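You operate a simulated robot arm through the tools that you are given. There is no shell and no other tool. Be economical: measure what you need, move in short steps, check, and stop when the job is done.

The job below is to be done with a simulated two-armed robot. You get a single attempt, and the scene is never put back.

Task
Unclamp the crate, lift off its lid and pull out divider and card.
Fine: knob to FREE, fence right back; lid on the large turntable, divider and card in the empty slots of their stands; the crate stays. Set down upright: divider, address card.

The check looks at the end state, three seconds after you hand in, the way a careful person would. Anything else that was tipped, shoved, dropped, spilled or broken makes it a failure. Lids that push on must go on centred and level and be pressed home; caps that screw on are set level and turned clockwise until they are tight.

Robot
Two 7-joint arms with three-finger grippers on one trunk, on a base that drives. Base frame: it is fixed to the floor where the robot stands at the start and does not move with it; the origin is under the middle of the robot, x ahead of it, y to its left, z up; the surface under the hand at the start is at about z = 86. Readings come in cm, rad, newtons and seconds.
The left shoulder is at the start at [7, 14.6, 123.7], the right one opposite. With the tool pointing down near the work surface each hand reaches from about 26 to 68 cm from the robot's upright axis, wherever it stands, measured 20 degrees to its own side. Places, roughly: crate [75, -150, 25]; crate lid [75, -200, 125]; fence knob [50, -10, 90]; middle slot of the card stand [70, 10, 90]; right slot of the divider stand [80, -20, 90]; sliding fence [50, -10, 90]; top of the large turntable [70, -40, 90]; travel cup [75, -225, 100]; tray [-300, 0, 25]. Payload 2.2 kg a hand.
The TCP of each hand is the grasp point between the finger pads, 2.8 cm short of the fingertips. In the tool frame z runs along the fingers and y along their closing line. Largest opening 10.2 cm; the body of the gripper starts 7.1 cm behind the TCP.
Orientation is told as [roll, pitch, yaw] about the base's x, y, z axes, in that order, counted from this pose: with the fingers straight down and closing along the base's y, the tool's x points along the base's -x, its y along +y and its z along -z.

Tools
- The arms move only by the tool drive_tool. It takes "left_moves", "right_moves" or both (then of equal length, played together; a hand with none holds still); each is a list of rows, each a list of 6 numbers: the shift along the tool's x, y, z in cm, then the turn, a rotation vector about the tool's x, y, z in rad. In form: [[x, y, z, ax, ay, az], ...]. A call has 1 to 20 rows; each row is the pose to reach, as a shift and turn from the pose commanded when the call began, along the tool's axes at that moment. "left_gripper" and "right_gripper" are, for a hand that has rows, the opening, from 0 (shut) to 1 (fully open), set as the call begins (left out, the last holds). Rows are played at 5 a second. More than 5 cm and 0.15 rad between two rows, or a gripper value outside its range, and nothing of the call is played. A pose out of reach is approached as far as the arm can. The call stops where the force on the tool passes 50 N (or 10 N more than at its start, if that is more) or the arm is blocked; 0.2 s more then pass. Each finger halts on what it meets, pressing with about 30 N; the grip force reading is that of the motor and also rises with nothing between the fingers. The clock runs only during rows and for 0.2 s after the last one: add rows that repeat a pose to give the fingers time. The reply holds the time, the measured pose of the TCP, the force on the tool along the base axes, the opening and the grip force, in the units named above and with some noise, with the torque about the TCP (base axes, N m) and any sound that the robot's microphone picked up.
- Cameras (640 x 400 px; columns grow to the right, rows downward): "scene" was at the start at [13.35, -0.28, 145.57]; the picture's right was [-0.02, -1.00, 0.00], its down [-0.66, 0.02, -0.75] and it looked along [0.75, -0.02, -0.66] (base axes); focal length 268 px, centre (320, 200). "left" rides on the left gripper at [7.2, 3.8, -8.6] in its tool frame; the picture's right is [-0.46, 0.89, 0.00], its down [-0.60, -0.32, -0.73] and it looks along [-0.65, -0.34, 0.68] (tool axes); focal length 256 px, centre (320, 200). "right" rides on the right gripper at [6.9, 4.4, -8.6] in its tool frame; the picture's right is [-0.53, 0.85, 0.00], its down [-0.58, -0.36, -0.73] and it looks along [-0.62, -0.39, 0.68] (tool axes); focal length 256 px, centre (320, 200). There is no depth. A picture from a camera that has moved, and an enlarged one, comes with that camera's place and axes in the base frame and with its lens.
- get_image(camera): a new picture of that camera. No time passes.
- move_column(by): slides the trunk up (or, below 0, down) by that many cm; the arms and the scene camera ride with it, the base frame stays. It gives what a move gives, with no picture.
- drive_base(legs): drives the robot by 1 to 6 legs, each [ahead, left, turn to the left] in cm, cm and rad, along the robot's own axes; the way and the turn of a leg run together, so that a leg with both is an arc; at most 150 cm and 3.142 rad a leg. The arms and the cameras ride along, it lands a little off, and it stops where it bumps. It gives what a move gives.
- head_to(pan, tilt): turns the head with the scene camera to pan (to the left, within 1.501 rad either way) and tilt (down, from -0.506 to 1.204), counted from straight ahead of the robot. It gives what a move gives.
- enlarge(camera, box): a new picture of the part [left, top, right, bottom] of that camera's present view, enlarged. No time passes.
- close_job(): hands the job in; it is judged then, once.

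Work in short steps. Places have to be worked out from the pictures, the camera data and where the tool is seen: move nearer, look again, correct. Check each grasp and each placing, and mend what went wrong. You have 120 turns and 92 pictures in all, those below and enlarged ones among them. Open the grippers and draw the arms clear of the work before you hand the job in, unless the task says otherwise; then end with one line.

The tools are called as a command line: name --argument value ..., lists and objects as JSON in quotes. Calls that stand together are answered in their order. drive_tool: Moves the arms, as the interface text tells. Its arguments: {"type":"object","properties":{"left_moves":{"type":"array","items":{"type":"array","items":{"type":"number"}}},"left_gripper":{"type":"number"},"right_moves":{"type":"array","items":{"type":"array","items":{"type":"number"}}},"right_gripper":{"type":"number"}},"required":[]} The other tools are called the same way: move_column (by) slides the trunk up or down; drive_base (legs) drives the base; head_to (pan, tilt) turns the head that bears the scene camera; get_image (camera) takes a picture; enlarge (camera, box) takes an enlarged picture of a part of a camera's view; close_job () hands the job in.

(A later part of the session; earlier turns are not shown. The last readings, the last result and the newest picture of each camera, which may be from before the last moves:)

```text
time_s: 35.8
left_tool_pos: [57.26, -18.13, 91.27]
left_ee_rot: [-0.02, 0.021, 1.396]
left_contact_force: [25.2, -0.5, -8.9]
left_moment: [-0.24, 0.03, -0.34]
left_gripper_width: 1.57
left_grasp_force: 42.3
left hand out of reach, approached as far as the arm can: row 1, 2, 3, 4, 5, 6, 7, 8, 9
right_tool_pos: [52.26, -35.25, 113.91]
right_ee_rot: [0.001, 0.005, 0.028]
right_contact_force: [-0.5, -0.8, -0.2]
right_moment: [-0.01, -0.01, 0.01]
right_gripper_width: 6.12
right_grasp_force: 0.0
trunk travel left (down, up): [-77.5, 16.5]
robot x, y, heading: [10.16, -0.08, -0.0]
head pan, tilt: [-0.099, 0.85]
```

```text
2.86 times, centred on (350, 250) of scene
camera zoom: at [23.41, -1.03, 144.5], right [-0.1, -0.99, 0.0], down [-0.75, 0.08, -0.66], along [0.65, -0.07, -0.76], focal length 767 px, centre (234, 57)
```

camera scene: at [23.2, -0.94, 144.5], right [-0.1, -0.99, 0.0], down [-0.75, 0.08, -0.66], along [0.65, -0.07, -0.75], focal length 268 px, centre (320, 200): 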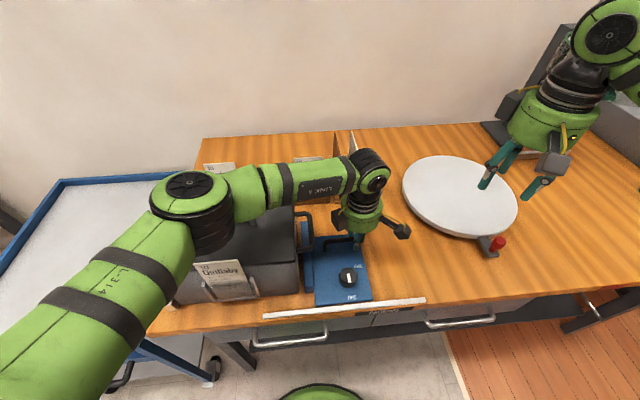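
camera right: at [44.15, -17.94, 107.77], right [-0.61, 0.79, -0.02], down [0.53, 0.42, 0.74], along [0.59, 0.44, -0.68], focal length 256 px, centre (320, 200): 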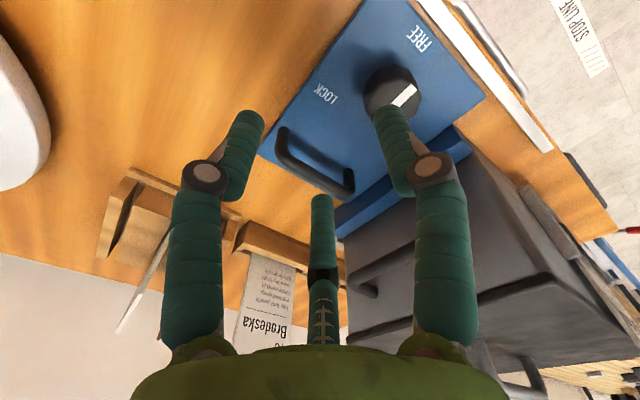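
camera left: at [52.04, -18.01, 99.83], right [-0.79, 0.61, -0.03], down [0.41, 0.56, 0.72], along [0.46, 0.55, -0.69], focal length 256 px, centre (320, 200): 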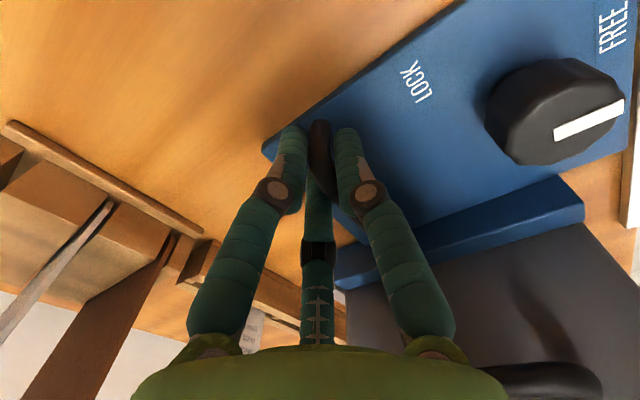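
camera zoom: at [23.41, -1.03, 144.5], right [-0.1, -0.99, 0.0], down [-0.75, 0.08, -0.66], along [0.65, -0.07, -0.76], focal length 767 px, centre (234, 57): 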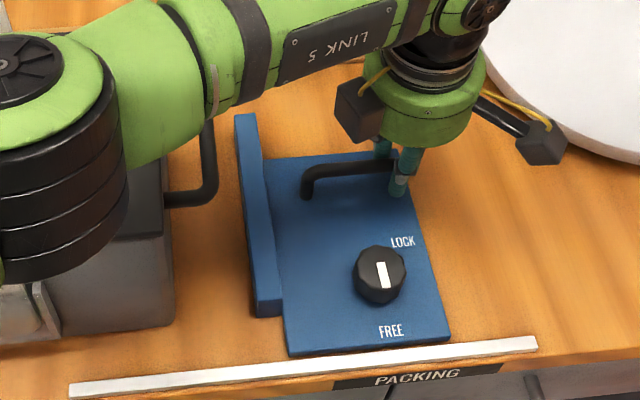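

The left arm is at its reach limit and the end stop isn't confirmed. I release, take the left hand back over to its side, and bring the right hand turned −1.5 rad to finish the pull.

drive_tool --left_moves '[[0, 0, 0, 0, 0, 0], [0, 0, 0, 0, 0, 0], [0, 0, -3, 0, 0, 0], [0, 0, -7, 0, 0, 0], [0, 0, -11, 0, 0, 0], [0, 0, -15, 0, 0, 0], [-2, 0, -19, 0, 0, 0], [-6, 0.5, -22, 0, 0, 0], [-10, 1, -25, 0, 0, 0], [-14, 1.5, -27, 0, 0, 0], [-18, 2, -29, 0, 0, 0], [-22, 2.5, -31, 0, 0, 0], [-26, 3, -33, 0, 0, 0], [-30, 3.5, -34, 0, 0, 0], [-34, 4, -34, 0, 0, 0], [-38, 4.5, -34, 0, 0, 0], [-42, 4.5, -34, 0, 0, 0], [-46, 4.5, -34, 0, 0, 0]]' --left_gripper 0.6

drive_tool --right_moves '[[0, 1, 0, 0, 0, 0.14], [-0.3, 2, 0, 0, 0, 0.28], [-0.6, 4, 0, 0, 0, 0.42], [-1, 6, 0, 0, 0, 0.56], [-1.5, 8, 0, 0, 0, 0.7], [-2, 10, 0, 0, 0, 0.84], [-2.5, 12, 0, 0, 0, 0.98], [-3, 14, 0, 0, 0, 1.12], [-3.5, 16, 2, 0, 0, 1.26], [-4, 18, 5, 0, 0, 1.4], [-4.5, 19.5, 10, 0, 0, 1.5], [-4.5, 19.5, 14, 0, 0, 1.5], [-4.5, 19.5, 14, 0, 0, 1.5]]' --right_gripper 0.6

get_image --camera "right"

get_image --camera "scene"

```text
refused: row 8 steps farther than a row can; nothing moved
```

```text
refused: row 11 steps farther than a row can; nothing moved
```

```text
59 pictures are left
camera right: at [45.31, -31.21, 122.49], right [0.51, 0.86, 0.0], down [0.59, -0.35, 0.73], along [0.63, -0.37, -0.69], focal length 256 px, centre (320, 200)
```

right: 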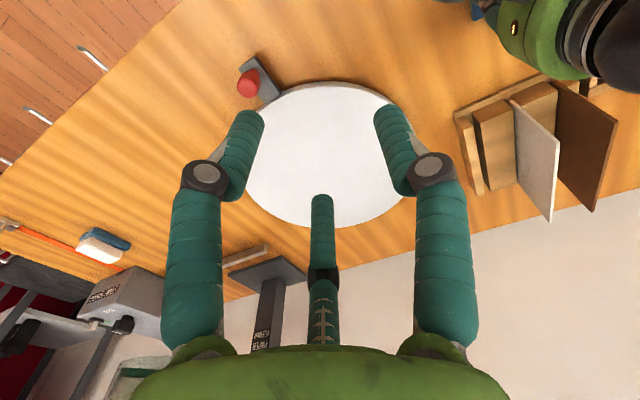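

```text
58 pictures are left
camera scene: at [23.41, -1.03, 144.5], right [-0.1, -0.99, 0.0], down [-0.75, 0.08, -0.66], along [0.65, -0.07, -0.76], focal length 268 px, centre (320, 200)
```

scene: 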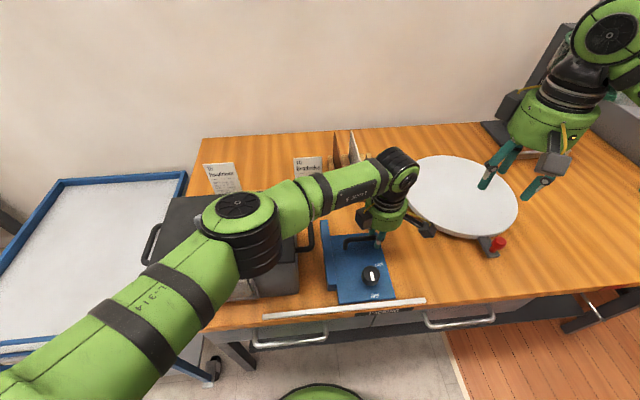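

Both were refused for step size; I resend the left retreat with smaller steps.

drive_tool --left_moves '[[0, 0, 0, 0, 0, 0], [0, 0, 0, 0, 0, 0], [0, 0, -3, 0, 0, 0], [0, 0, -7, 0, 0, 0], [0, 0, -11, 0, 0, 0], [0, 0, -15, 0, 0, 0], [-2, 0, -19, 0, 0, 0], [-5, 0.3, -22, 0, 0, 0], [-8, 0.7, -25, 0, 0, 0], [-12, 1.2, -27, 0, 0, 0], [-16, 1.7, -29, 0, 0, 0], [-20, 2.2, -31, 0, 0, 0], [-24, 2.7, -32, 0, 0, 0], [-28, 3.2, -33, 0, 0, 0], [-32, 3.7, -34, 0, 0, 0], [-36, 4.2, -34, 0, 0, 0], [-40, 4.5, -34, 0, 0, 0], [-44, 4.5, -34, 0, 0, 0]]' --left_gripper 0.6

drive_tool --right_moves '[[0, 1, 0, 0, 0, 0.14], [-0.3, 2, 0, 0, 0, 0.28], [-0.6, 4, 0, 0, 0, 0.42], [-1, 6, 0, 0, 0, 0.56], [-1.5, 8, 0, 0, 0, 0.7], [-2, 10, 0, 0, 0, 0.84], [-2.5, 12, 0, 0, 0, 0.98], [-3, 14, 0, 0, 0, 1.12], [-3.5, 16, 2, 0, 0, 1.26], [-4, 18, 5, 0, 0, 1.4], [-4.5, 19.5, 9, 0, 0, 1.5], [-4.5, 19.5, 13, 0, 0, 1.5], [-4.5, 19.5, 14, 0, 0, 1.5], [-4.5, 19.5, 14, 0, 0, 1.5]]' --right_gripper 0.6

get_image --camera "right"

get_image --camera "scene"

```text
time_s: 39.5
left_tool_pos: [59.15, 27.0, 124.37]
left_ee_rot: [-0.022, 0.023, 1.395]
left_contact_force: [-0.6, 0.5, 0.3]
left_moment: [-0.03, -0.04, 0.03]
left_gripper_width: 6.08
left_grasp_force: 0.1
right_tool_pos: [51.61, -35.01, 114.21]
right_ee_rot: [-0.001, -0.002, 0.027]
right_contact_force: [-0.4, -0.3, 0.5]
right_moment: [0.02, 0.05, -0.03]
right_gripper_width: 6.12
right_grasp_force: 0.0
trunk travel left (down, up): [-77.5, 16.5]
robot x, y, heading: [9.8, -0.56, -0.004]
head pan, tilt: [-0.099, 0.85]
```

```text
time_s: 42.5
left_tool_pos: [59.32, 26.93, 124.27]
left_ee_rot: [-0.021, 0.024, 1.397]
left_contact_force: [0.0, -0.4, 0.5]
left_moment: [0.05, -0.01, 0.0]
left_gripper_width: 6.14
left_grasp_force: 0.1
right_tool_pos: [55.63, -15.98, 99.88]
right_ee_rot: [0.003, 0.001, -1.472]
right_contact_force: [-1.0, 0.0, -0.5]
right_moment: [0.01, -0.02, 0.0]
right_gripper_width: 6.14
right_grasp_force: 0.1
trunk travel left (down, up): [-77.5, 16.5]
robot x, y, heading: [9.96, -0.24, -0.013]
head pan, tilt: [-0.099, 0.85]
```

```text
57 pictures are left
camera right: at [59.38, -8.6, 108.55], right [0.89, -0.45, 0.0], down [-0.31, -0.61, 0.73], along [-0.33, -0.65, -0.68], focal length 256 px, centre (320, 200)
```

right: 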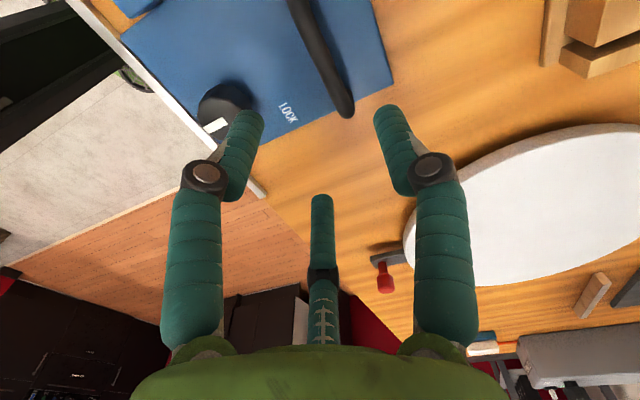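

```text
56 pictures are left
camera scene: at [22.63, -0.94, 144.57], right [-0.1, -0.99, 0.0], down [-0.75, 0.08, -0.66], along [0.66, -0.07, -0.75], focal length 268 px, centre (320, 200)
```

scene: 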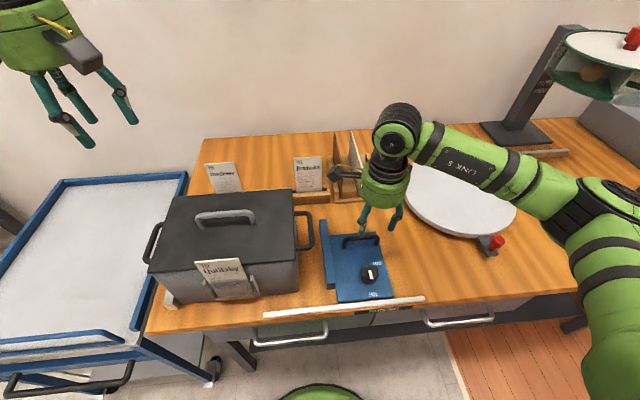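

Handle is at x≈57, y −10…−18. I shift, descend and close with the right hand.

drive_tool --right_moves '[[0.5, 0.8, 2, 0, 0, 0], [1.05, 1.5, 4, 0, 0, 0], [1.05, 1.5, 6, 0, 0, 0], [1.05, 1.5, 8, 0, 0, 0], [1.05, 1.5, 8.9, 0, 0, 0], [1.05, 1.5, 8.9, 0, 0, 0]]'

drive_tool --right_moves '[[0, 0, 0, 0, 0, 0], [0, 0, 0, 0, 0, 0], [0, 0, 0, 0, 0, 0], [0, 0, 0, 0, 0, 0]]' --right_gripper 0.1

get_image --camera "right"

```text
time_s: 44.0
left_tool_pos: [59.32, 26.82, 124.41]
left_ee_rot: [-0.022, 0.023, 1.396]
left_contact_force: [0.4, 0.3, 0.9]
left_moment: [-0.01, -0.02, -0.01]
left_gripper_width: 6.13
left_grasp_force: 0.1
right_tool_pos: [57.16, -14.45, 91.07]
right_ee_rot: [0.002, 0.001, -1.473]
right_contact_force: [0.3, 0.5, -0.5]
right_moment: [0.01, 0.0, 0.03]
right_gripper_width: 6.11
right_grasp_force: 0.0
trunk travel left (down, up): [-77.5, 16.5]
robot x, y, heading: [9.86, -0.17, 0.003]
head pan, tilt: [-0.099, 0.85]
```

```text
time_s: 45.0
left_tool_pos: [58.86, 26.63, 124.6]
left_ee_rot: [-0.024, 0.021, 1.396]
left_contact_force: [0.3, -0.2, 0.3]
left_moment: [0.02, 0.0, -0.01]
left_gripper_width: 6.12
left_grasp_force: 0.0
right_tool_pos: [56.36, -14.58, 91.25]
right_ee_rot: [-0.006, 0.0, -1.474]
right_contact_force: [-28.5, -3.9, -9.6]
right_moment: [-0.19, 0.14, -1.2]
right_gripper_width: 2.08
right_grasp_force: 45.0
trunk travel left (down, up): [-77.5, 16.5]
robot x, y, heading: [9.85, -0.25, -0.005]
head pan, tilt: [-0.099, 0.85]
```

```text
55 pictures are left
camera right: at [60.13, -7.35, 99.74], right [0.89, -0.45, -0.01], down [-0.3, -0.61, 0.73], along [-0.33, -0.65, -0.68], focal length 256 px, centre (320, 200)
```

right: 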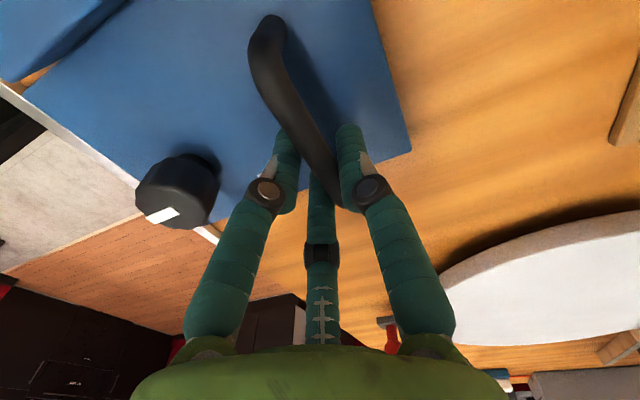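

Gripped. I relieve the side load and pull on toward −y.

drive_tool --right_moves '[[0, -0.6, 0, 0, 0, 0], [-0.5, -0.65, 0, 0, 0, 0], [-1, -0.7, 0, 0, 0, 0], [-1.5, -0.75, 0, 0, 0, 0], [-2, -0.8, 0, 0, 0, 0], [-2.5, -0.85, 0, 0, 0, 0], [-3, -0.9, 0, 0, 0, 0], [-3.5, -0.95, 0, 0, 0, 0], [-4, -1, 0, 0, 0, 0], [-4, -1, 0, 0, 0, 0]]'

enlarge --camera "scene" --box '[280, 180, 420, 320]'

```text
time_s: 47.1
left_tool_pos: [59.16, 26.88, 124.33]
left_ee_rot: [-0.02, 0.023, 1.395]
left_contact_force: [-0.8, 0.2, -0.1]
left_moment: [-0.01, 0.01, 0.02]
left_gripper_width: 6.14
left_grasp_force: 0.1
right_tool_pos: [56.3, -18.53, 91.16]
right_ee_rot: [0.002, 0.0, -1.473]
right_contact_force: [-9.4, 4.1, -9.0]
right_moment: [0.2, 0.06, -1.2]
right_gripper_width: 2.03
right_grasp_force: 45.1
trunk travel left (down, up): [-77.5, 16.5]
robot x, y, heading: [9.72, -0.15, -0.006]
head pan, tilt: [-0.099, 0.85]
```

```text
2.86 times, centred on (350, 250) of scene
camera zoom: at [22.51, -0.93, 144.59], right [-0.1, -0.99, 0.0], down [-0.75, 0.08, -0.66], along [0.66, -0.07, -0.75], focal length 767 px, centre (234, 57)
```

zoom: 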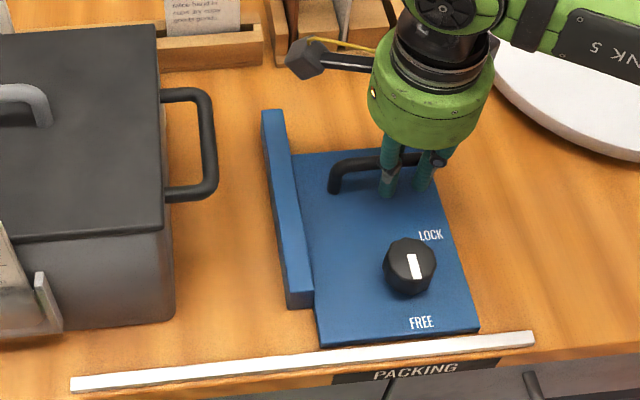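

The fence moved only ~2.2 cm for a 4 cm pull, so it may be at its stop. I pull 2 cm more and compare.

drive_tool --right_moves '[[-0.5, -0.05, 0, 0, 0, 0], [-1, -0.1, 0, 0, 0, 0], [-1.5, -0.15, 0, 0, 0, 0], [-2, -0.2, 0, 0, 0, 0]]'

enlarge --camera "scene" --box '[280, 180, 420, 320]'

```text
time_s: 48.1
left_tool_pos: [59.33, 27.22, 124.18]
left_ee_rot: [-0.021, 0.026, 1.397]
left_contact_force: [-0.2, -0.1, -0.6]
left_moment: [0.02, -0.03, 0.0]
left_gripper_width: 6.11
left_grasp_force: 0.1
right_tool_pos: [56.39, -19.76, 91.16]
right_ee_rot: [-0.001, 0.003, -1.467]
right_contact_force: [-7.6, 20.7, -15.7]
right_moment: [-1.11, 0.18, -1.44]
right_gripper_width: 2.06
right_grasp_force: 45.5
trunk travel left (down, up): [-77.5, 16.5]
robot x, y, heading: [9.91, -0.09, 0.001]
head pan, tilt: [-0.099, 0.85]
```

```text
2.86 times, centred on (350, 250) of scene
camera zoom: at [22.67, -0.47, 144.56], right [-0.1, -0.99, 0.0], down [-0.75, 0.07, -0.66], along [0.66, -0.07, -0.75], focal length 767 px, centre (234, 57)
```

zoom: 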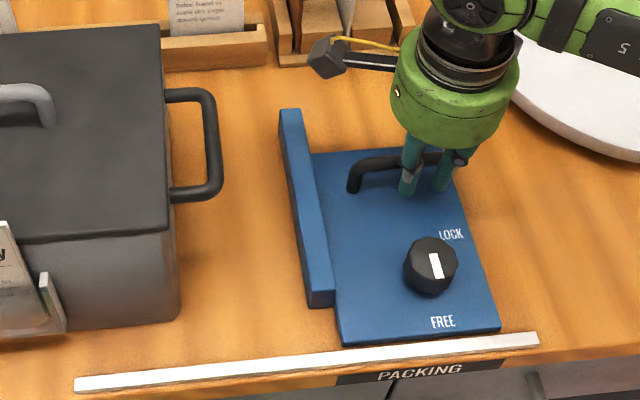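

It moved another ~1.3 cm and resistance rose to 21 N. I pull a bit more to see whether that's the end stop.

drive_tool --right_moves '[[-0.4, -0.04, 0, 0, 0, 0], [-0.8, -0.08, 0, 0, 0, 0], [-1.2, -0.12, 0, 0, 0, 0], [-1.2, -0.12, 0, 0, 0, 0]]'

enlarge --camera "scene" --box '[280, 180, 420, 320]'

```text
time_s: 48.8
left_tool_pos: [59.41, 27.21, 124.29]
left_ee_rot: [-0.019, 0.026, 1.399]
left_contact_force: [0.4, -0.7, 0.4]
left_moment: [0.09, -0.01, 0.02]
left_gripper_width: 6.12
left_grasp_force: 0.2
right_tool_pos: [56.35, -19.9, 91.25]
right_ee_rot: [0.0, 0.023, -1.455]
right_contact_force: [3.6, 23.7, -2.3]
right_moment: [-2.0, 0.11, -1.17]
right_gripper_width: 2.07
right_grasp_force: 45.1
trunk travel left (down, up): [-77.5, 16.5]
robot x, y, heading: [10.03, 0.17, -0.001]
head pan, tilt: [-0.099, 0.85]
stopped in row 3 (right hand): the force on the tool passed its limit at 52 N (the readings are from after the stop); the commanded pose is now the measured one
```

```text
2.86 times, centred on (350, 250) of scene
camera zoom: at [22.76, -0.65, 144.6], right [-0.1, -1.0, 0.0], down [-0.75, 0.07, -0.66], along [0.66, -0.07, -0.75], focal length 767 px, centre (234, 57)
```

zoom: 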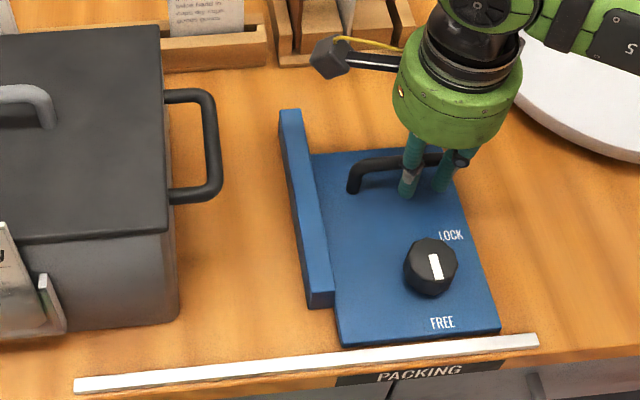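

Hard stop at 52 N with no movement: the fence is right back. I release, lift the right hand, and drive left 12 cm to reach the lid handle comfortably.

drive_tool --right_moves '[[0, 0, 0, 0, 0, 0], [0, 0, 0, 0, 0, 0], [0, 0, -2, 0, 0, 0], [0, 0, -5, 0, 0, 0], [0, 0, -9, 0, 0, 0], [0, 0, -13, 0, 0, 0], [0, 0, -17, 0, 0, 0], [0, 0, -21, 0, 0, 0], [0, 0, -25, 0, 0, 0.1], [0, 0, -27, 0, 0, 0.1]]' --right_gripper 0.6

drive_base --legs '[[0, 12, 0]]'

head_to --pan 0.0 --tilt 0.9

get_image --camera "scene"

```text
time_s: 51.0
left_tool_pos: [59.22, 26.97, 124.3]
left_ee_rot: [-0.022, 0.024, 1.397]
left_contact_force: [-0.2, 0.3, -0.8]
left_moment: [0.01, 0.01, -0.03]
left_gripper_width: 6.1
left_grasp_force: 0.0
right_tool_pos: [56.34, -21.01, 118.24]
right_ee_rot: [-0.004, 0.016, -1.563]
right_contact_force: [0.5, 0.5, 0.3]
right_moment: [0.02, -0.01, 0.02]
right_gripper_width: 6.12
right_grasp_force: 0.0
trunk travel left (down, up): [-77.5, 16.5]
robot x, y, heading: [9.65, -0.1, 0.003]
head pan, tilt: [-0.099, 0.85]
```

```text
time_s: 52.3
left_tool_pos: [59.09, 38.4, 124.38]
left_ee_rot: [-0.022, 0.018, 1.396]
left_contact_force: [0.4, -0.1, 0.2]
left_moment: [0.05, -0.02, 0.0]
left_gripper_width: 6.12
left_grasp_force: 0.0
right_tool_pos: [56.28, -9.54, 118.12]
right_ee_rot: [-0.006, 0.018, -1.563]
right_contact_force: [-0.2, 0.3, 0.2]
right_moment: [0.04, -0.02, 0.0]
right_gripper_width: 6.1
right_grasp_force: 0.1
trunk travel left (down, up): [-77.5, 16.5]
robot x, y, heading: [9.6, 11.65, 0.0]
head pan, tilt: [-0.099, 0.85]
```

```text
time_s: 52.9
left_tool_pos: [59.26, 38.63, 124.34]
left_ee_rot: [-0.022, 0.023, 1.395]
left_contact_force: [0.4, -0.5, -0.1]
left_moment: [0.01, 0.01, 0.03]
left_gripper_width: 6.13
left_grasp_force: 0.0
right_tool_pos: [56.3, -9.21, 118.23]
right_ee_rot: [-0.005, 0.015, -1.561]
right_contact_force: [-0.8, -0.4, -0.3]
right_moment: [-0.03, -0.01, -0.02]
right_gripper_width: 6.17
right_grasp_force: 0.1
trunk travel left (down, up): [-77.5, 16.5]
robot x, y, heading: [9.83, 11.74, -0.001]
head pan, tilt: [0.0, 0.901]
```

```text
51 pictures are left
camera scene: at [22.41, 11.67, 144.18], right [0.0, -1.0, 0.0], down [-0.78, 0.0, -0.62], along [0.62, 0.0, -0.78], focal length 268 px, centre (320, 200)
```

scene: 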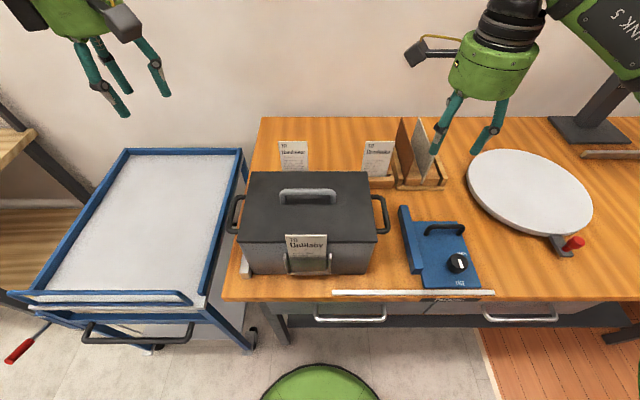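

The handle of the lid is centred at about [56, 13.9, 104]. I move the right hand above it and look with its camera.

drive_tool --right_moves '[[4.5, -0.1, 0, 0, 0, 0], [9, -0.2, 0, 0, 0, 0], [13.5, -0.3, 0, 0, 0, 0], [18, -0.4, 1, 0, 0, 0], [22, -0.5, 3, 0, 0, 0], [23.2, -0.5, 6, 0, 0, 0], [23.2, -0.5, 6, 0, 0, 0]]'

get_image --camera "right"

enlarge --camera "scene" --box '[220, 150, 420, 290]'

```text
time_s: 54.5
left_tool_pos: [59.3, 38.71, 124.34]
left_ee_rot: [-0.022, 0.021, 1.395]
left_contact_force: [0.0, 0.0, -0.9]
left_moment: [0.01, -0.01, 0.01]
left_gripper_width: 6.12
left_grasp_force: 0.0
right_tool_pos: [55.77, 13.9, 112.65]
right_ee_rot: [-0.004, 0.016, -1.562]
right_contact_force: [0.2, -0.2, 0.3]
right_moment: [0.0, 0.04, -0.02]
right_gripper_width: 6.11
right_grasp_force: 0.1
trunk travel left (down, up): [-77.5, 16.5]
robot x, y, heading: [9.94, 11.45, -0.002]
head pan, tilt: [0.0, 0.901]
```

```text
50 pictures are left
camera right: at [60.16, 20.63, 121.25], right [0.85, -0.53, -0.01], down [-0.36, -0.59, 0.72], along [-0.39, -0.61, -0.69], focal length 256 px, centre (320, 200)
```

right: 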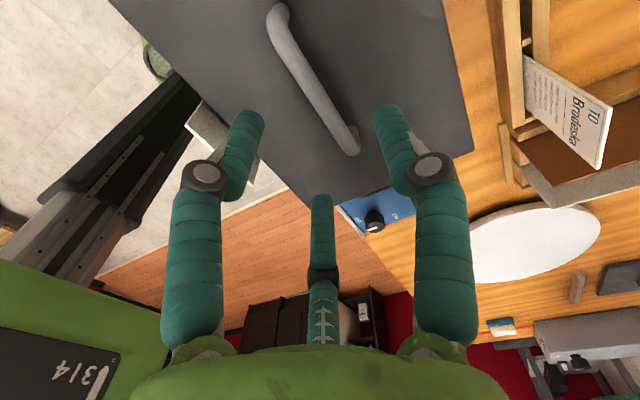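

```text
2.86 times, centred on (320, 220) of scene
camera zoom: at [22.39, 11.6, 144.18], right [0.0, -1.0, 0.0], down [-0.78, 0.0, -0.62], along [0.62, 0.0, -0.78], focal length 767 px, centre (320, 143)
```

zoom: 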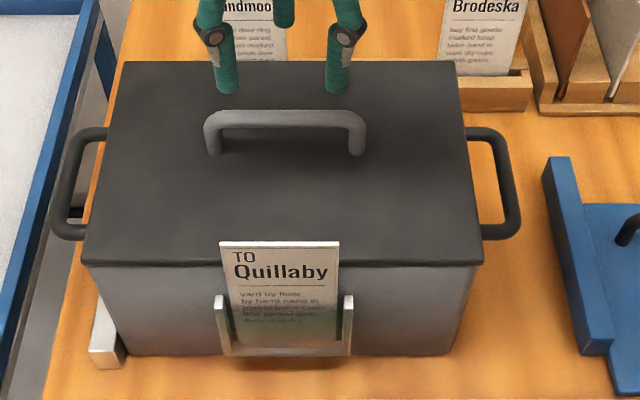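

Handle at x≈56.0, y≈14.2. I descend to TCP ≈104.2 and close.

drive_tool --right_moves '[[0.2, 0.2, 2, 0, 0, 0], [0.2, 0.2, 4, 0, 0, 0], [0.2, 0.2, 6, 0, 0, 0], [0.2, 0.2, 7.2, 0, 0, 0], [0.2, 0.2, 7.8, 0, 0, 0], [0.2, 0.2, 8.4, 0, 0, 0], [0.2, 0.2, 8.4, 0, 0, 0]]'

drive_tool --right_moves '[[0, 0, 0, 0, 0, 0], [0, 0, 0, 0, 0, 0], [0, 0, 0, 0, 0, 0], [0, 0, 0, 0, 0, 0]]' --right_gripper 0.0

get_image --camera "right"

enlarge --camera "scene" --box '[220, 150, 420, 290]'

```text
time_s: 56.1
left_tool_pos: [59.31, 38.71, 124.37]
left_ee_rot: [-0.022, 0.024, 1.396]
left_contact_force: [0.1, -0.4, 0.2]
left_moment: [0.03, 0.02, 0.01]
left_gripper_width: 6.11
left_grasp_force: 0.1
right_tool_pos: [55.76, 14.36, 104.24]
right_ee_rot: [-0.005, 0.016, -1.562]
right_contact_force: [-0.6, -0.5, -0.3]
right_moment: [0.05, 0.02, 0.01]
right_gripper_width: 6.11
right_grasp_force: 0.1
trunk travel left (down, up): [-77.5, 16.5]
robot x, y, heading: [9.55, 11.72, -0.001]
head pan, tilt: [0.0, 0.901]
```

```text
time_s: 57.1
left_tool_pos: [59.15, 38.68, 124.34]
left_ee_rot: [-0.021, 0.02, 1.396]
left_contact_force: [-0.5, 0.2, 0.6]
left_moment: [0.03, 0.01, -0.02]
left_gripper_width: 6.11
left_grasp_force: 0.0
right_tool_pos: [55.6, 14.32, 104.21]
right_ee_rot: [-0.003, 0.017, -1.562]
right_contact_force: [-0.5, -0.8, 2.4]
right_moment: [0.11, 0.02, -0.26]
right_gripper_width: 1.84
right_grasp_force: 29.7
trunk travel left (down, up): [-77.5, 16.5]
robot x, y, heading: [9.83, 11.76, 0.001]
head pan, tilt: [0.0, 0.901]
```

```text
48 pictures are left
camera right: at [60.12, 21.04, 112.98], right [0.85, -0.53, -0.01], down [-0.36, -0.59, 0.72], along [-0.39, -0.61, -0.69], focal length 256 px, centre (320, 200)
```

right: 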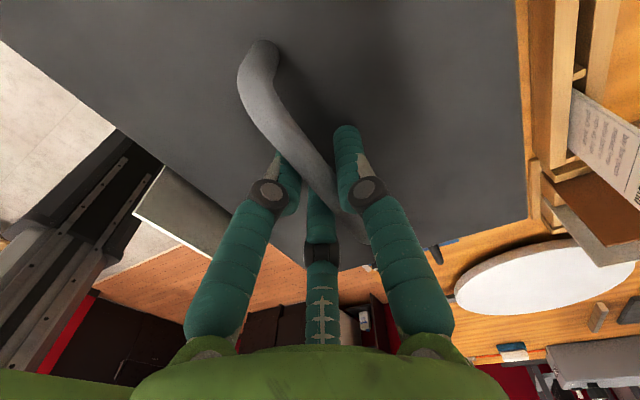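

```text
2.86 times, centred on (320, 220) of scene
camera zoom: at [22.36, 11.63, 144.19], right [0.0, -1.0, 0.0], down [-0.78, 0.0, -0.62], along [0.62, 0.0, -0.78], focal length 767 px, centre (320, 143)
```

zoom: 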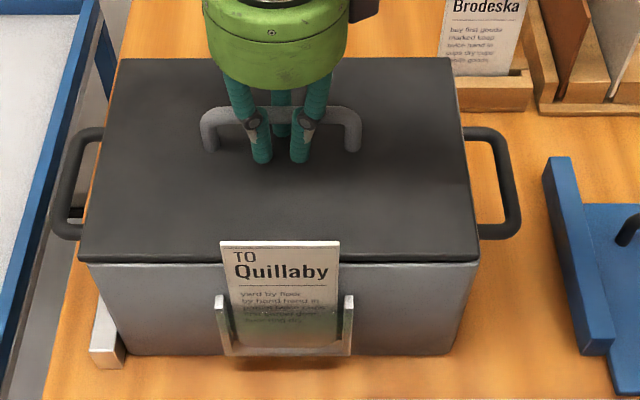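

Good grip on the lid handle, centred. I lift slowly.

drive_tool --right_moves '[[0, 0, -0.7, 0, 0, 0], [0, 0, -1.5, 0, 0, 0], [0, 0, -2.5, 0, 0, 0], [0, 0, -4, 0, 0, 0], [0, 0, -6, 0, 0, 0], [0, 0, -8, 0, 0, 0], [0, 0, -10, 0, 0, 0], [0, 0, -12, 0, 0, 0], [0, 0, -14, 0, 0, 0], [0, 0, -14, 0, 0, 0]]'

get_image --camera "scene"

```text
time_s: 59.3
left_tool_pos: [59.29, 38.75, 124.38]
left_ee_rot: [-0.021, 0.022, 1.396]
left_contact_force: [0.1, 0.5, -0.9]
left_moment: [-0.02, 0.0, -0.01]
left_gripper_width: 6.11
left_grasp_force: 0.0
right_tool_pos: [55.78, 14.02, 118.27]
right_ee_rot: [-0.006, 0.016, -1.563]
right_contact_force: [-0.6, -0.6, -0.6]
right_moment: [0.03, -0.02, 0.0]
right_gripper_width: 0.22
right_grasp_force: 30.1
trunk travel left (down, up): [-77.5, 16.5]
robot x, y, heading: [9.92, 11.76, -0.001]
head pan, tilt: [0.0, 0.901]
```

```text
46 pictures are left
camera scene: at [22.43, 11.63, 144.18], right [0.0, -1.0, 0.0], down [-0.78, 0.0, -0.62], along [0.62, 0.0, -0.78], focal length 268 px, centre (320, 200)
```

scene: 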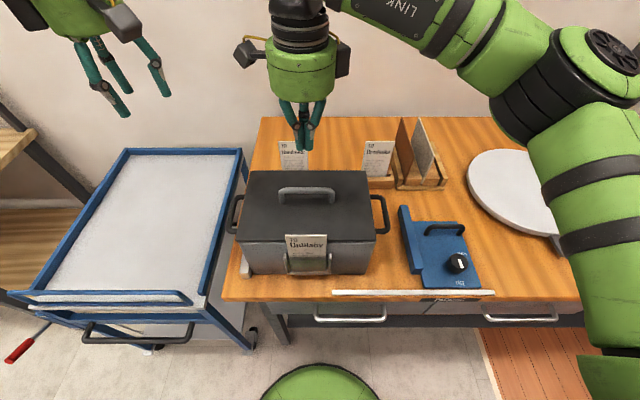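

The fingers slipped off upward; the lid is unharmed in place. I reopen, go lower this time (about 103) and regrasp.

drive_tool --right_moves '[[0, 0, 0, 0, 0, 0], [0, 0, 0, 0, 0, 0], [0, 0, 4, 0, 0, 0], [0, 0, 8, 0, 0, 0], [0, 0, 12, 0, 0, 0], [0, 0, 13.5, 0, 0, 0], [0, 0, 14.2, 0, 0, 0], [0, 0, 14.7, 0, 0, 0], [0, 0, 15.2, 0, 0, 0], [0, 0, 15.2, 0, 0, 0]]' --right_gripper 0.6

enlarge --camera "scene" --box '[260, 150, 380, 225]'

```text
time_s: 61.5
left_tool_pos: [59.19, 38.73, 124.33]
left_ee_rot: [-0.023, 0.023, 1.396]
left_contact_force: [-0.4, 0.2, -0.8]
left_moment: [0.02, 0.0, -0.03]
left_gripper_width: 6.11
left_grasp_force: 0.1
right_tool_pos: [55.9, 14.4, 103.91]
right_ee_rot: [0.006, 0.016, -1.562]
right_contact_force: [-5.3, 1.2, 17.7]
right_moment: [-0.66, 0.54, -0.34]
right_gripper_width: 6.58
right_grasp_force: 3.2
trunk travel left (down, up): [-77.5, 16.5]
robot x, y, heading: [9.74, 11.62, -0.002]
head pan, tilt: [0.0, 0.901]
stopped in row 10 (right hand): the force on the tool passed its limit at 62 N (the readings are from after the stop); the commanded pose is now the measured one
```

```text
5.33 times, centred on (320, 188) of scene
camera zoom: at [22.18, 11.7, 144.18], right [0.0, -1.0, 0.0], down [-0.78, 0.0, -0.62], along [0.62, 0.0, -0.78], focal length 1432 px, centre (320, 267)
```

zoom: 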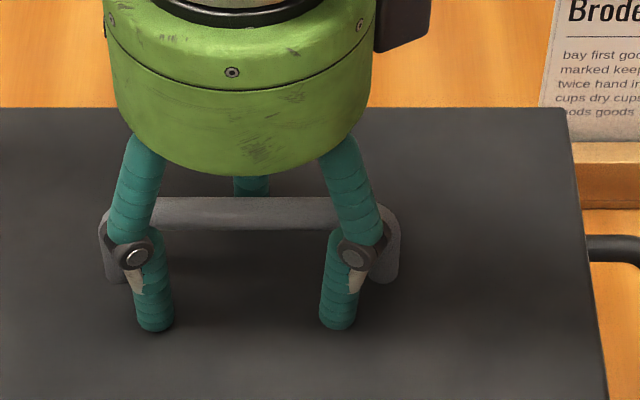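

Fingertips touch the lid at TCP 103.9, so the lid top is at 101.1. I back off 0.2, close, then lift in small increments while reading force.

drive_tool --right_moves '[[0, 0, -0.15, 0, 0, 0], [0, 0, -0.15, 0, 0, 0], [0, 0, -0.15, 0, 0, 0], [0, 0, -0.15, 0, 0, 0], [0, 0, -0.15, 0, 0, 0]]' --right_gripper 0.0

drive_tool --right_moves '[[0, 0, -0.15, 0, 0, 0], [0, 0, -0.3, 0, 0, 0], [0, 0, -0.45, 0, 0, 0], [0, 0, -0.6, 0, 0, 0]]'

enlarge --camera "scene" --box '[230, 150, 410, 262]'

```text
time_s: 62.7
left_tool_pos: [58.8, 38.32, 124.61]
left_ee_rot: [-0.024, 0.019, 1.394]
left_contact_force: [-0.5, 0.3, 0.5]
left_moment: [0.0, 0.0, 0.02]
left_gripper_width: 6.14
left_grasp_force: 0.1
right_tool_pos: [55.7, 14.0, 104.09]
right_ee_rot: [0.009, 0.019, -1.564]
right_contact_force: [-4.2, -14.1, 33.9]
right_moment: [-0.28, 0.09, -0.19]
right_gripper_width: 1.83
right_grasp_force: 30.0
trunk travel left (down, up): [-77.5, 16.5]
robot x, y, heading: [10.23, 11.8, -0.002]
head pan, tilt: [0.0, 0.901]
```

```text
time_s: 63.7
left_tool_pos: [59.26, 38.45, 124.53]
left_ee_rot: [-0.02, 0.021, 1.396]
left_contact_force: [-0.8, 0.2, -0.2]
left_moment: [-0.03, -0.01, -0.01]
left_gripper_width: 6.12
left_grasp_force: 0.2
right_tool_pos: [55.81, 14.04, 104.15]
right_ee_rot: [0.004, 0.016, -1.562]
right_contact_force: [-3.8, -7.4, 3.3]
right_moment: [0.02, 0.1, -0.1]
right_gripper_width: 1.81
right_grasp_force: 29.4
trunk travel left (down, up): [-77.5, 16.5]
robot x, y, heading: [10.0, 11.98, -0.006]
head pan, tilt: [0.0, 0.901]
```

```text
3.56 times, centred on (320, 206) of scene
camera zoom: at [22.26, 11.4, 144.17], right [0.0, -1.0, 0.0], down [-0.78, 0.0, -0.62], along [0.62, 0.0, -0.78], focal length 955 px, centre (320, 179)
```

zoom: 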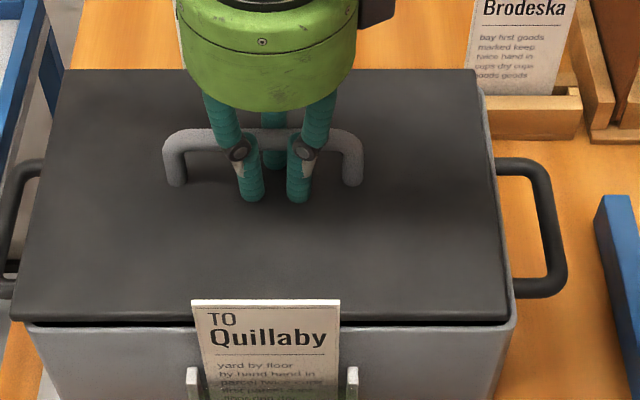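

The lid looks slightly displaced, so it is moving. I continue lifting gently 1 cm and check force.

drive_tool --right_moves '[[0, 0, -0.2, 0, 0, 0], [0, 0, -0.4, 0, 0, 0], [0, 0, -0.6, 0, 0, 0], [0, 0, -0.8, 0, 0, 0], [0, 0, -1.0, 0, 0, 0]]'

enlarge --camera "scene" --box '[230, 150, 410, 262]'

```text
time_s: 64.9
left_tool_pos: [59.3, 38.58, 124.39]
left_ee_rot: [-0.022, 0.024, 1.397]
left_contact_force: [-0.3, 0.1, -0.4]
left_moment: [0.0, -0.01, -0.05]
left_gripper_width: 6.12
left_grasp_force: 0.1
right_tool_pos: [55.95, 14.19, 105.34]
right_ee_rot: [0.004, 0.016, -1.563]
right_contact_force: [0.5, -0.5, -1.6]
right_moment: [-0.02, 0.05, 0.01]
right_gripper_width: 1.83
right_grasp_force: 29.7
trunk travel left (down, up): [-77.5, 16.5]
robot x, y, heading: [9.63, 11.89, 0.001]
head pan, tilt: [0.0, 0.901]
```

```text
3.56 times, centred on (320, 206) of scene
camera zoom: at [22.44, 11.64, 144.18], right [0.0, -1.0, 0.0], down [-0.78, 0.0, -0.62], along [0.62, 0.0, -0.78], focal length 955 px, centre (320, 179)
```

zoom: 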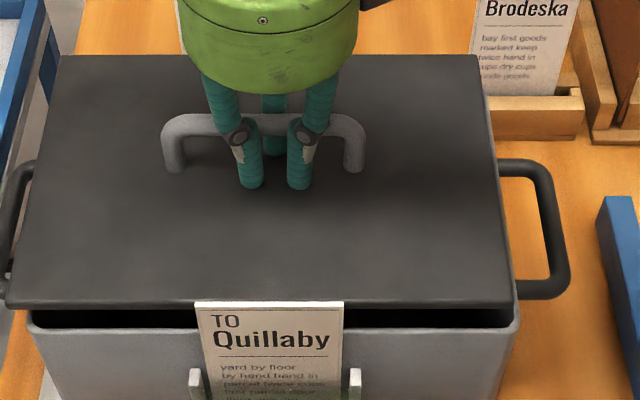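

The lid is off the rim and rising with the hand. I continue lifting slowly.

drive_tool --right_moves '[[0, 0, -0.4, 0, 0, 0], [0, 0, -0.8, 0, 0, 0], [0, 0, -1.2, 0, 0, 0], [0, 0, -1.7, 0, 0, 0], [0, 0, -2.2, 0, 0, 0], [0, 0, -2.8, 0, 0, 0], [0, 0, -3.4, 0, 0, 0], [0, 0, -4, 0, 0, 0], [0, 0, -4.6, 0, 0, 0], [0, 0, -5.2, 0, 0, 0]]'

get_image --camera "scene"

```text
time_s: 67.1
left_tool_pos: [59.35, 38.67, 124.36]
left_ee_rot: [-0.023, 0.024, 1.397]
left_contact_force: [0.6, 0.3, 0.1]
left_moment: [0.01, 0.02, -0.01]
left_gripper_width: 6.14
left_grasp_force: 0.1
right_tool_pos: [55.98, 14.13, 110.4]
right_ee_rot: [0.004, 0.014, -1.563]
right_contact_force: [-0.6, -0.4, -1.4]
right_moment: [-0.01, 0.03, 0.0]
right_gripper_width: 1.78
right_grasp_force: 30.3
trunk travel left (down, up): [-77.5, 16.5]
robot x, y, heading: [9.73, 11.52, -0.002]
head pan, tilt: [0.0, 0.901]
```

```text
42 pictures are left
camera scene: at [22.43, 11.64, 144.18], right [0.0, -1.0, 0.0], down [-0.78, 0.0, -0.62], along [0.62, 0.0, -0.78], focal length 268 px, centre (320, 200)
```

scene: 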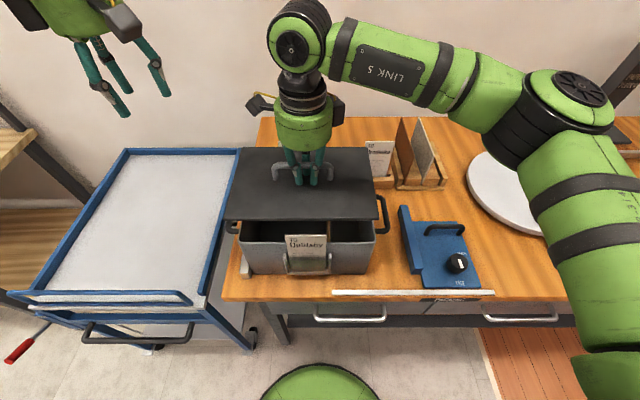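

Lid firmly held. I raise it to about 115 to clear cards and dividers, then drive right toward the turntable at about [69, −45].

drive_tool --right_moves '[[0, 0, -0.7, 0, 0, 0], [0, 0, -1.4, 0, 0, 0], [0, 0, -2.1, 0, 0, 0], [0, 0, -2.8, 0, 0, 0], [0, 0, -3.5, 0, 0, 0], [0, 0, -4.2, 0, 0, 0], [0, 0, -4.9, 0, 0, 0], [0, 0, -5.6, 0, 0, 0], [0, 0, -6.3, 0, 0, 0], [0, 0, -7, 0, 0, 0]]'

drive_base --legs '[[0, -15, 0], [0, -15, 0], [0, -14, 0]]'

head_to --pan -0.2 --tilt 0.8

get_image --camera "scene"

```text
time_s: 69.3
left_tool_pos: [59.28, 38.65, 124.31]
left_ee_rot: [-0.021, 0.022, 1.397]
left_contact_force: [-0.5, 1.1, -1.5]
left_moment: [0.0, 0.01, -0.02]
left_gripper_width: 6.11
left_grasp_force: 0.0
right_tool_pos: [55.93, 13.98, 117.44]
right_ee_rot: [0.004, 0.015, -1.562]
right_contact_force: [0.2, -0.5, -1.1]
right_moment: [0.01, 0.03, 0.01]
right_gripper_width: 1.79
right_grasp_force: 29.9
trunk travel left (down, up): [-77.5, 16.5]
robot x, y, heading: [9.67, 11.44, -0.002]
head pan, tilt: [0.0, 0.901]
```

```text
time_s: 72.6
left_tool_pos: [59.17, -4.9, 124.37]
left_ee_rot: [-0.02, 0.026, 1.398]
left_contact_force: [-0.2, -0.1, 0.0]
left_moment: [-0.05, -0.03, 0.02]
left_gripper_width: 6.1
left_grasp_force: 0.0
right_tool_pos: [55.73, -29.59, 117.42]
right_ee_rot: [0.003, 0.013, -1.56]
right_contact_force: [0.1, 0.9, -1.3]
right_moment: [-0.06, 0.01, -0.02]
right_gripper_width: 1.79
right_grasp_force: 30.4
trunk travel left (down, up): [-77.5, 16.5]
robot x, y, heading: [9.7, -32.03, 0.003]
head pan, tilt: [0.0, 0.901]
```

```text
time_s: 73.3
left_tool_pos: [59.21, -5.24, 124.44]
left_ee_rot: [-0.02, 0.022, 1.397]
left_contact_force: [-0.2, -0.5, -0.4]
left_moment: [0.03, 0.01, 0.0]
left_gripper_width: 6.11
left_grasp_force: 0.1
right_tool_pos: [55.81, -29.95, 117.31]
right_ee_rot: [0.002, 0.016, -1.559]
right_contact_force: [-0.1, -0.1, -2.2]
right_moment: [0.0, 0.01, 0.01]
right_gripper_width: 1.77
right_grasp_force: 29.9
trunk travel left (down, up): [-77.5, 16.5]
robot x, y, heading: [9.9, -32.18, -0.001]
head pan, tilt: [-0.201, 0.799]
```

```text
41 pictures are left
camera scene: at [22.71, -33.91, 144.96], right [-0.2, -0.98, 0.0], down [-0.7, 0.14, -0.7], along [0.68, -0.14, -0.72], focal length 268 px, centre (320, 200)
```

scene: 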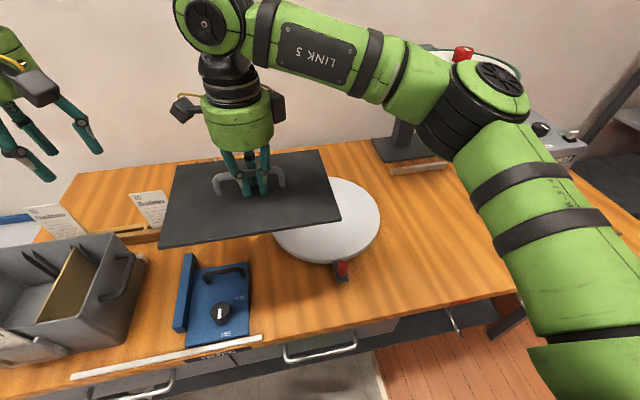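

The lid hangs level. Turntable centre works out to about [69.5, −45.5], so I move over it and then lower to TCP ~98.

drive_tool --right_moves '[[-1.6, 1.3, 0, 0, 0, 0], [-3.2, 2.7, 0, 0, 0, 0], [-4.8, 4, 0, 0, 0, 0], [-6.3, 5.4, 0, 0, 0, 0], [-7.9, 6.7, 0, 0, 0, 0], [-9.4, 8, 0, 0, 0, 0], [-11, 9.4, 0, 0, 0, 0], [-12.5, 10.7, 0, 0, 0, 0], [-14.1, 12, 0, 0, 0, 0], [-15.6, 13.4, 0, 0, 0, 0], [-15.6, 13.4, 2, 0, 0, 0], [-15.6, 13.4, 4, 0, 0, 0], [-15.6, 13.4, 6, 0, 0, 0], [-15.6, 13.4, 8, 0, 0, 0], [-15.6, 13.4, 10, 0, 0, 0], [-15.6, 13.4, 12, 0, 0, 0], [-15.6, 13.4, 14, 0, 0, 0], [-15.6, 13.4, 16, 0, 0, 0], [-15.6, 13.4, 18, 0, 0, 0], [-15.6, 13.4, 19, 0, 0, 0]]'

get_image --camera "scene"

```text
time_s: 77.5
left_tool_pos: [59.15, -5.16, 124.37]
left_ee_rot: [-0.019, 0.021, 1.397]
left_contact_force: [-0.6, 0.6, 0.1]
left_moment: [-0.04, 0.06, 0.02]
left_gripper_width: 6.13
left_grasp_force: 0.1
right_tool_pos: [69.73, -44.97, 98.19]
right_ee_rot: [0.002, 0.014, -1.559]
right_contact_force: [-0.2, -0.8, -1.3]
right_moment: [-0.03, 0.03, 0.0]
right_gripper_width: 1.78
right_grasp_force: 30.2
trunk travel left (down, up): [-77.5, 16.5]
robot x, y, heading: [10.26, -32.17, 0.002]
head pan, tilt: [-0.201, 0.799]
```

```text
40 pictures are left
camera scene: at [22.73, -33.88, 144.97], right [-0.2, -0.98, 0.0], down [-0.7, 0.14, -0.7], along [0.68, -0.14, -0.72], focal length 268 px, centre (320, 200)
```

scene: 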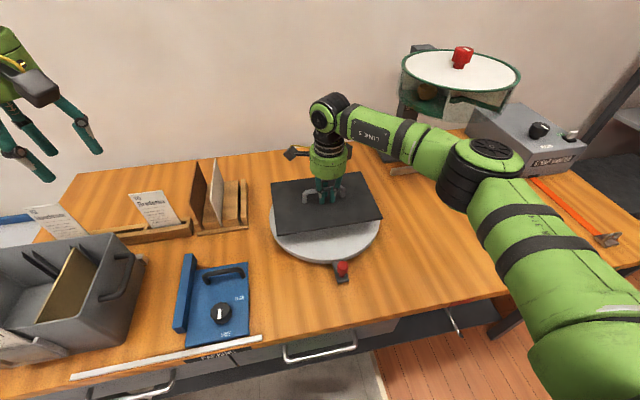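

Lid is centred over the disc. I lower in small steps until contact.

drive_tool --right_moves '[[0, 0, 0.8, 0, 0, 0], [0, 0, 1.6, 0, 0, 0], [0, 0, 2.4, 0, 0, 0], [0, 0, 3, 0, 0, 0], [0, 0, 3.4, 0, 0, 0], [0, 0, 3.8, 0, 0, 0], [0, 0, 4.2, 0, 0, 0]]'

enlarge --camera "scene" --box '[250, 140, 410, 280]'

```text
time_s: 79.1
left_tool_pos: [59.13, -5.19, 124.33]
left_ee_rot: [-0.018, 0.022, 1.399]
left_contact_force: [0.3, -0.7, -0.3]
left_moment: [0.01, 0.0, -0.01]
left_gripper_width: 6.08
left_grasp_force: 0.0
right_tool_pos: [69.46, -44.96, 94.03]
right_ee_rot: [0.004, 0.014, -1.56]
right_contact_force: [0.0, -0.2, -2.2]
right_moment: [-0.02, 0.0, 0.0]
right_gripper_width: 1.78
right_grasp_force: 29.9
trunk travel left (down, up): [-77.5, 16.5]
robot x, y, heading: [10.01, -32.25, -0.001]
head pan, tilt: [-0.201, 0.799]
```

```text
2.86 times, centred on (330, 210) of scene
camera zoom: at [22.73, -33.87, 144.97], right [-0.2, -0.98, 0.0], down [-0.7, 0.14, -0.7], along [0.68, -0.14, -0.72], focal length 767 px, centre (291, 171)
```

zoom: 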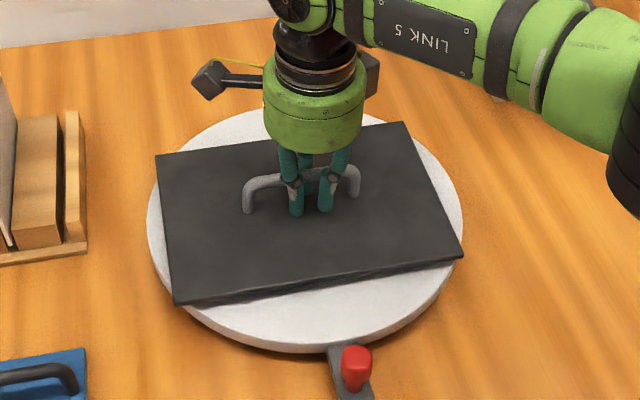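

Nearly there, still hanging. I lower further in 0.3 cm steps.

drive_tool --right_moves '[[0, 0, 0.3, 0, 0, 0], [0, 0, 0.6, 0, 0, 0], [0, 0, 0.9, 0, 0, 0], [0, 0, 1.1, 0, 0, 0]]'

```text
time_s: 80.1
left_tool_pos: [58.82, -5.05, 124.59]
left_ee_rot: [-0.024, 0.022, 1.397]
left_contact_force: [1.1, -0.5, -0.3]
left_moment: [-0.03, -0.02, 0.02]
left_gripper_width: 6.12
left_grasp_force: 0.1
right_tool_pos: [69.38, -44.93, 93.74]
right_ee_rot: [0.018, 0.017, -1.563]
right_contact_force: [8.1, -4.1, 34.3]
right_moment: [-1.07, 0.65, 0.04]
right_gripper_width: 1.77
right_grasp_force: 29.6
trunk travel left (down, up): [-77.5, 16.5]
robot x, y, heading: [9.79, -32.19, -0.004]
head pan, tilt: [-0.201, 0.799]
```

Seated with 34 N. I ease up slightly, open and lift away.

drive_tool --right_moves '[[0, 0, -0.4, 0, 0, 0], [0, 0, -0.6, 0, 0, 0], [0, 0, -0.7, 0, 0, 0]]'

drive_tool --right_moves '[[0, 0, 0, 0, 0, 0], [0, 0, 0, 0, 0, 0], [0, 0, -2, 0, 0, 0], [0, 0, -5, 0, 0, 0], [0, 0, -9, 0, 0, 0], [0, 0, -13, 0, 0, 0], [0, 0, -17, 0, 0, 0], [0, 0, -21, 0, 0, 0], [0, 0, -21, 0, 0, 0]]' --right_gripper 0.4

get_image --camera "scene"

```text
time_s: 80.9
left_tool_pos: [59.07, -5.2, 124.38]
left_ee_rot: [-0.021, 0.023, 1.399]
left_contact_force: [-0.4, 0.2, -0.6]
left_moment: [-0.01, 0.03, 0.0]
left_gripper_width: 6.14
left_grasp_force: 0.0
right_tool_pos: [69.4, -44.86, 93.8]
right_ee_rot: [0.003, 0.014, -1.559]
right_contact_force: [5.5, -1.1, 13.5]
right_moment: [0.19, -0.07, -0.06]
right_gripper_width: 1.79
right_grasp_force: 29.4
trunk travel left (down, up): [-77.5, 16.5]
robot x, y, heading: [9.77, -32.21, -0.006]
head pan, tilt: [-0.201, 0.799]
```

```text
time_s: 82.9
left_tool_pos: [59.09, -5.2, 124.3]
left_ee_rot: [-0.02, 0.023, 1.398]
left_contact_force: [1.0, 0.2, 0.2]
left_moment: [-0.03, 0.02, 0.01]
left_gripper_width: 6.12
left_grasp_force: 0.0
right_tool_pos: [69.43, -45.14, 114.56]
right_ee_rot: [0.004, 0.016, -1.56]
right_contact_force: [0.9, -0.3, 0.8]
right_moment: [-0.03, 0.0, 0.0]
right_gripper_width: 4.1
right_grasp_force: 0.0
trunk travel left (down, up): [-77.5, 16.5]
robot x, y, heading: [9.82, -31.82, 0.002]
head pan, tilt: [-0.201, 0.799]
```

```text
38 pictures are left
camera scene: at [22.73, -33.87, 144.96], right [-0.2, -0.98, 0.0], down [-0.7, 0.14, -0.7], along [0.68, -0.14, -0.72], focal length 268 px, centre (320, 200)
```

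scene: 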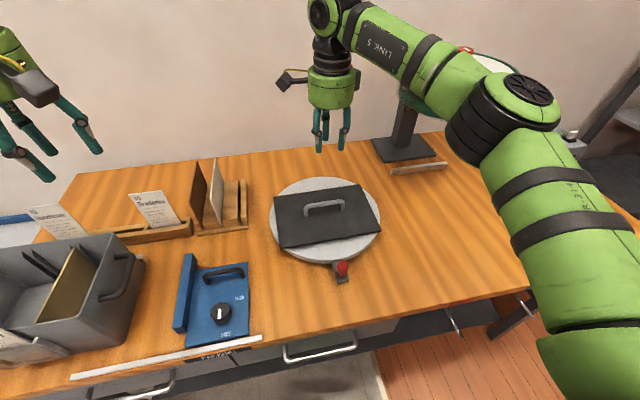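

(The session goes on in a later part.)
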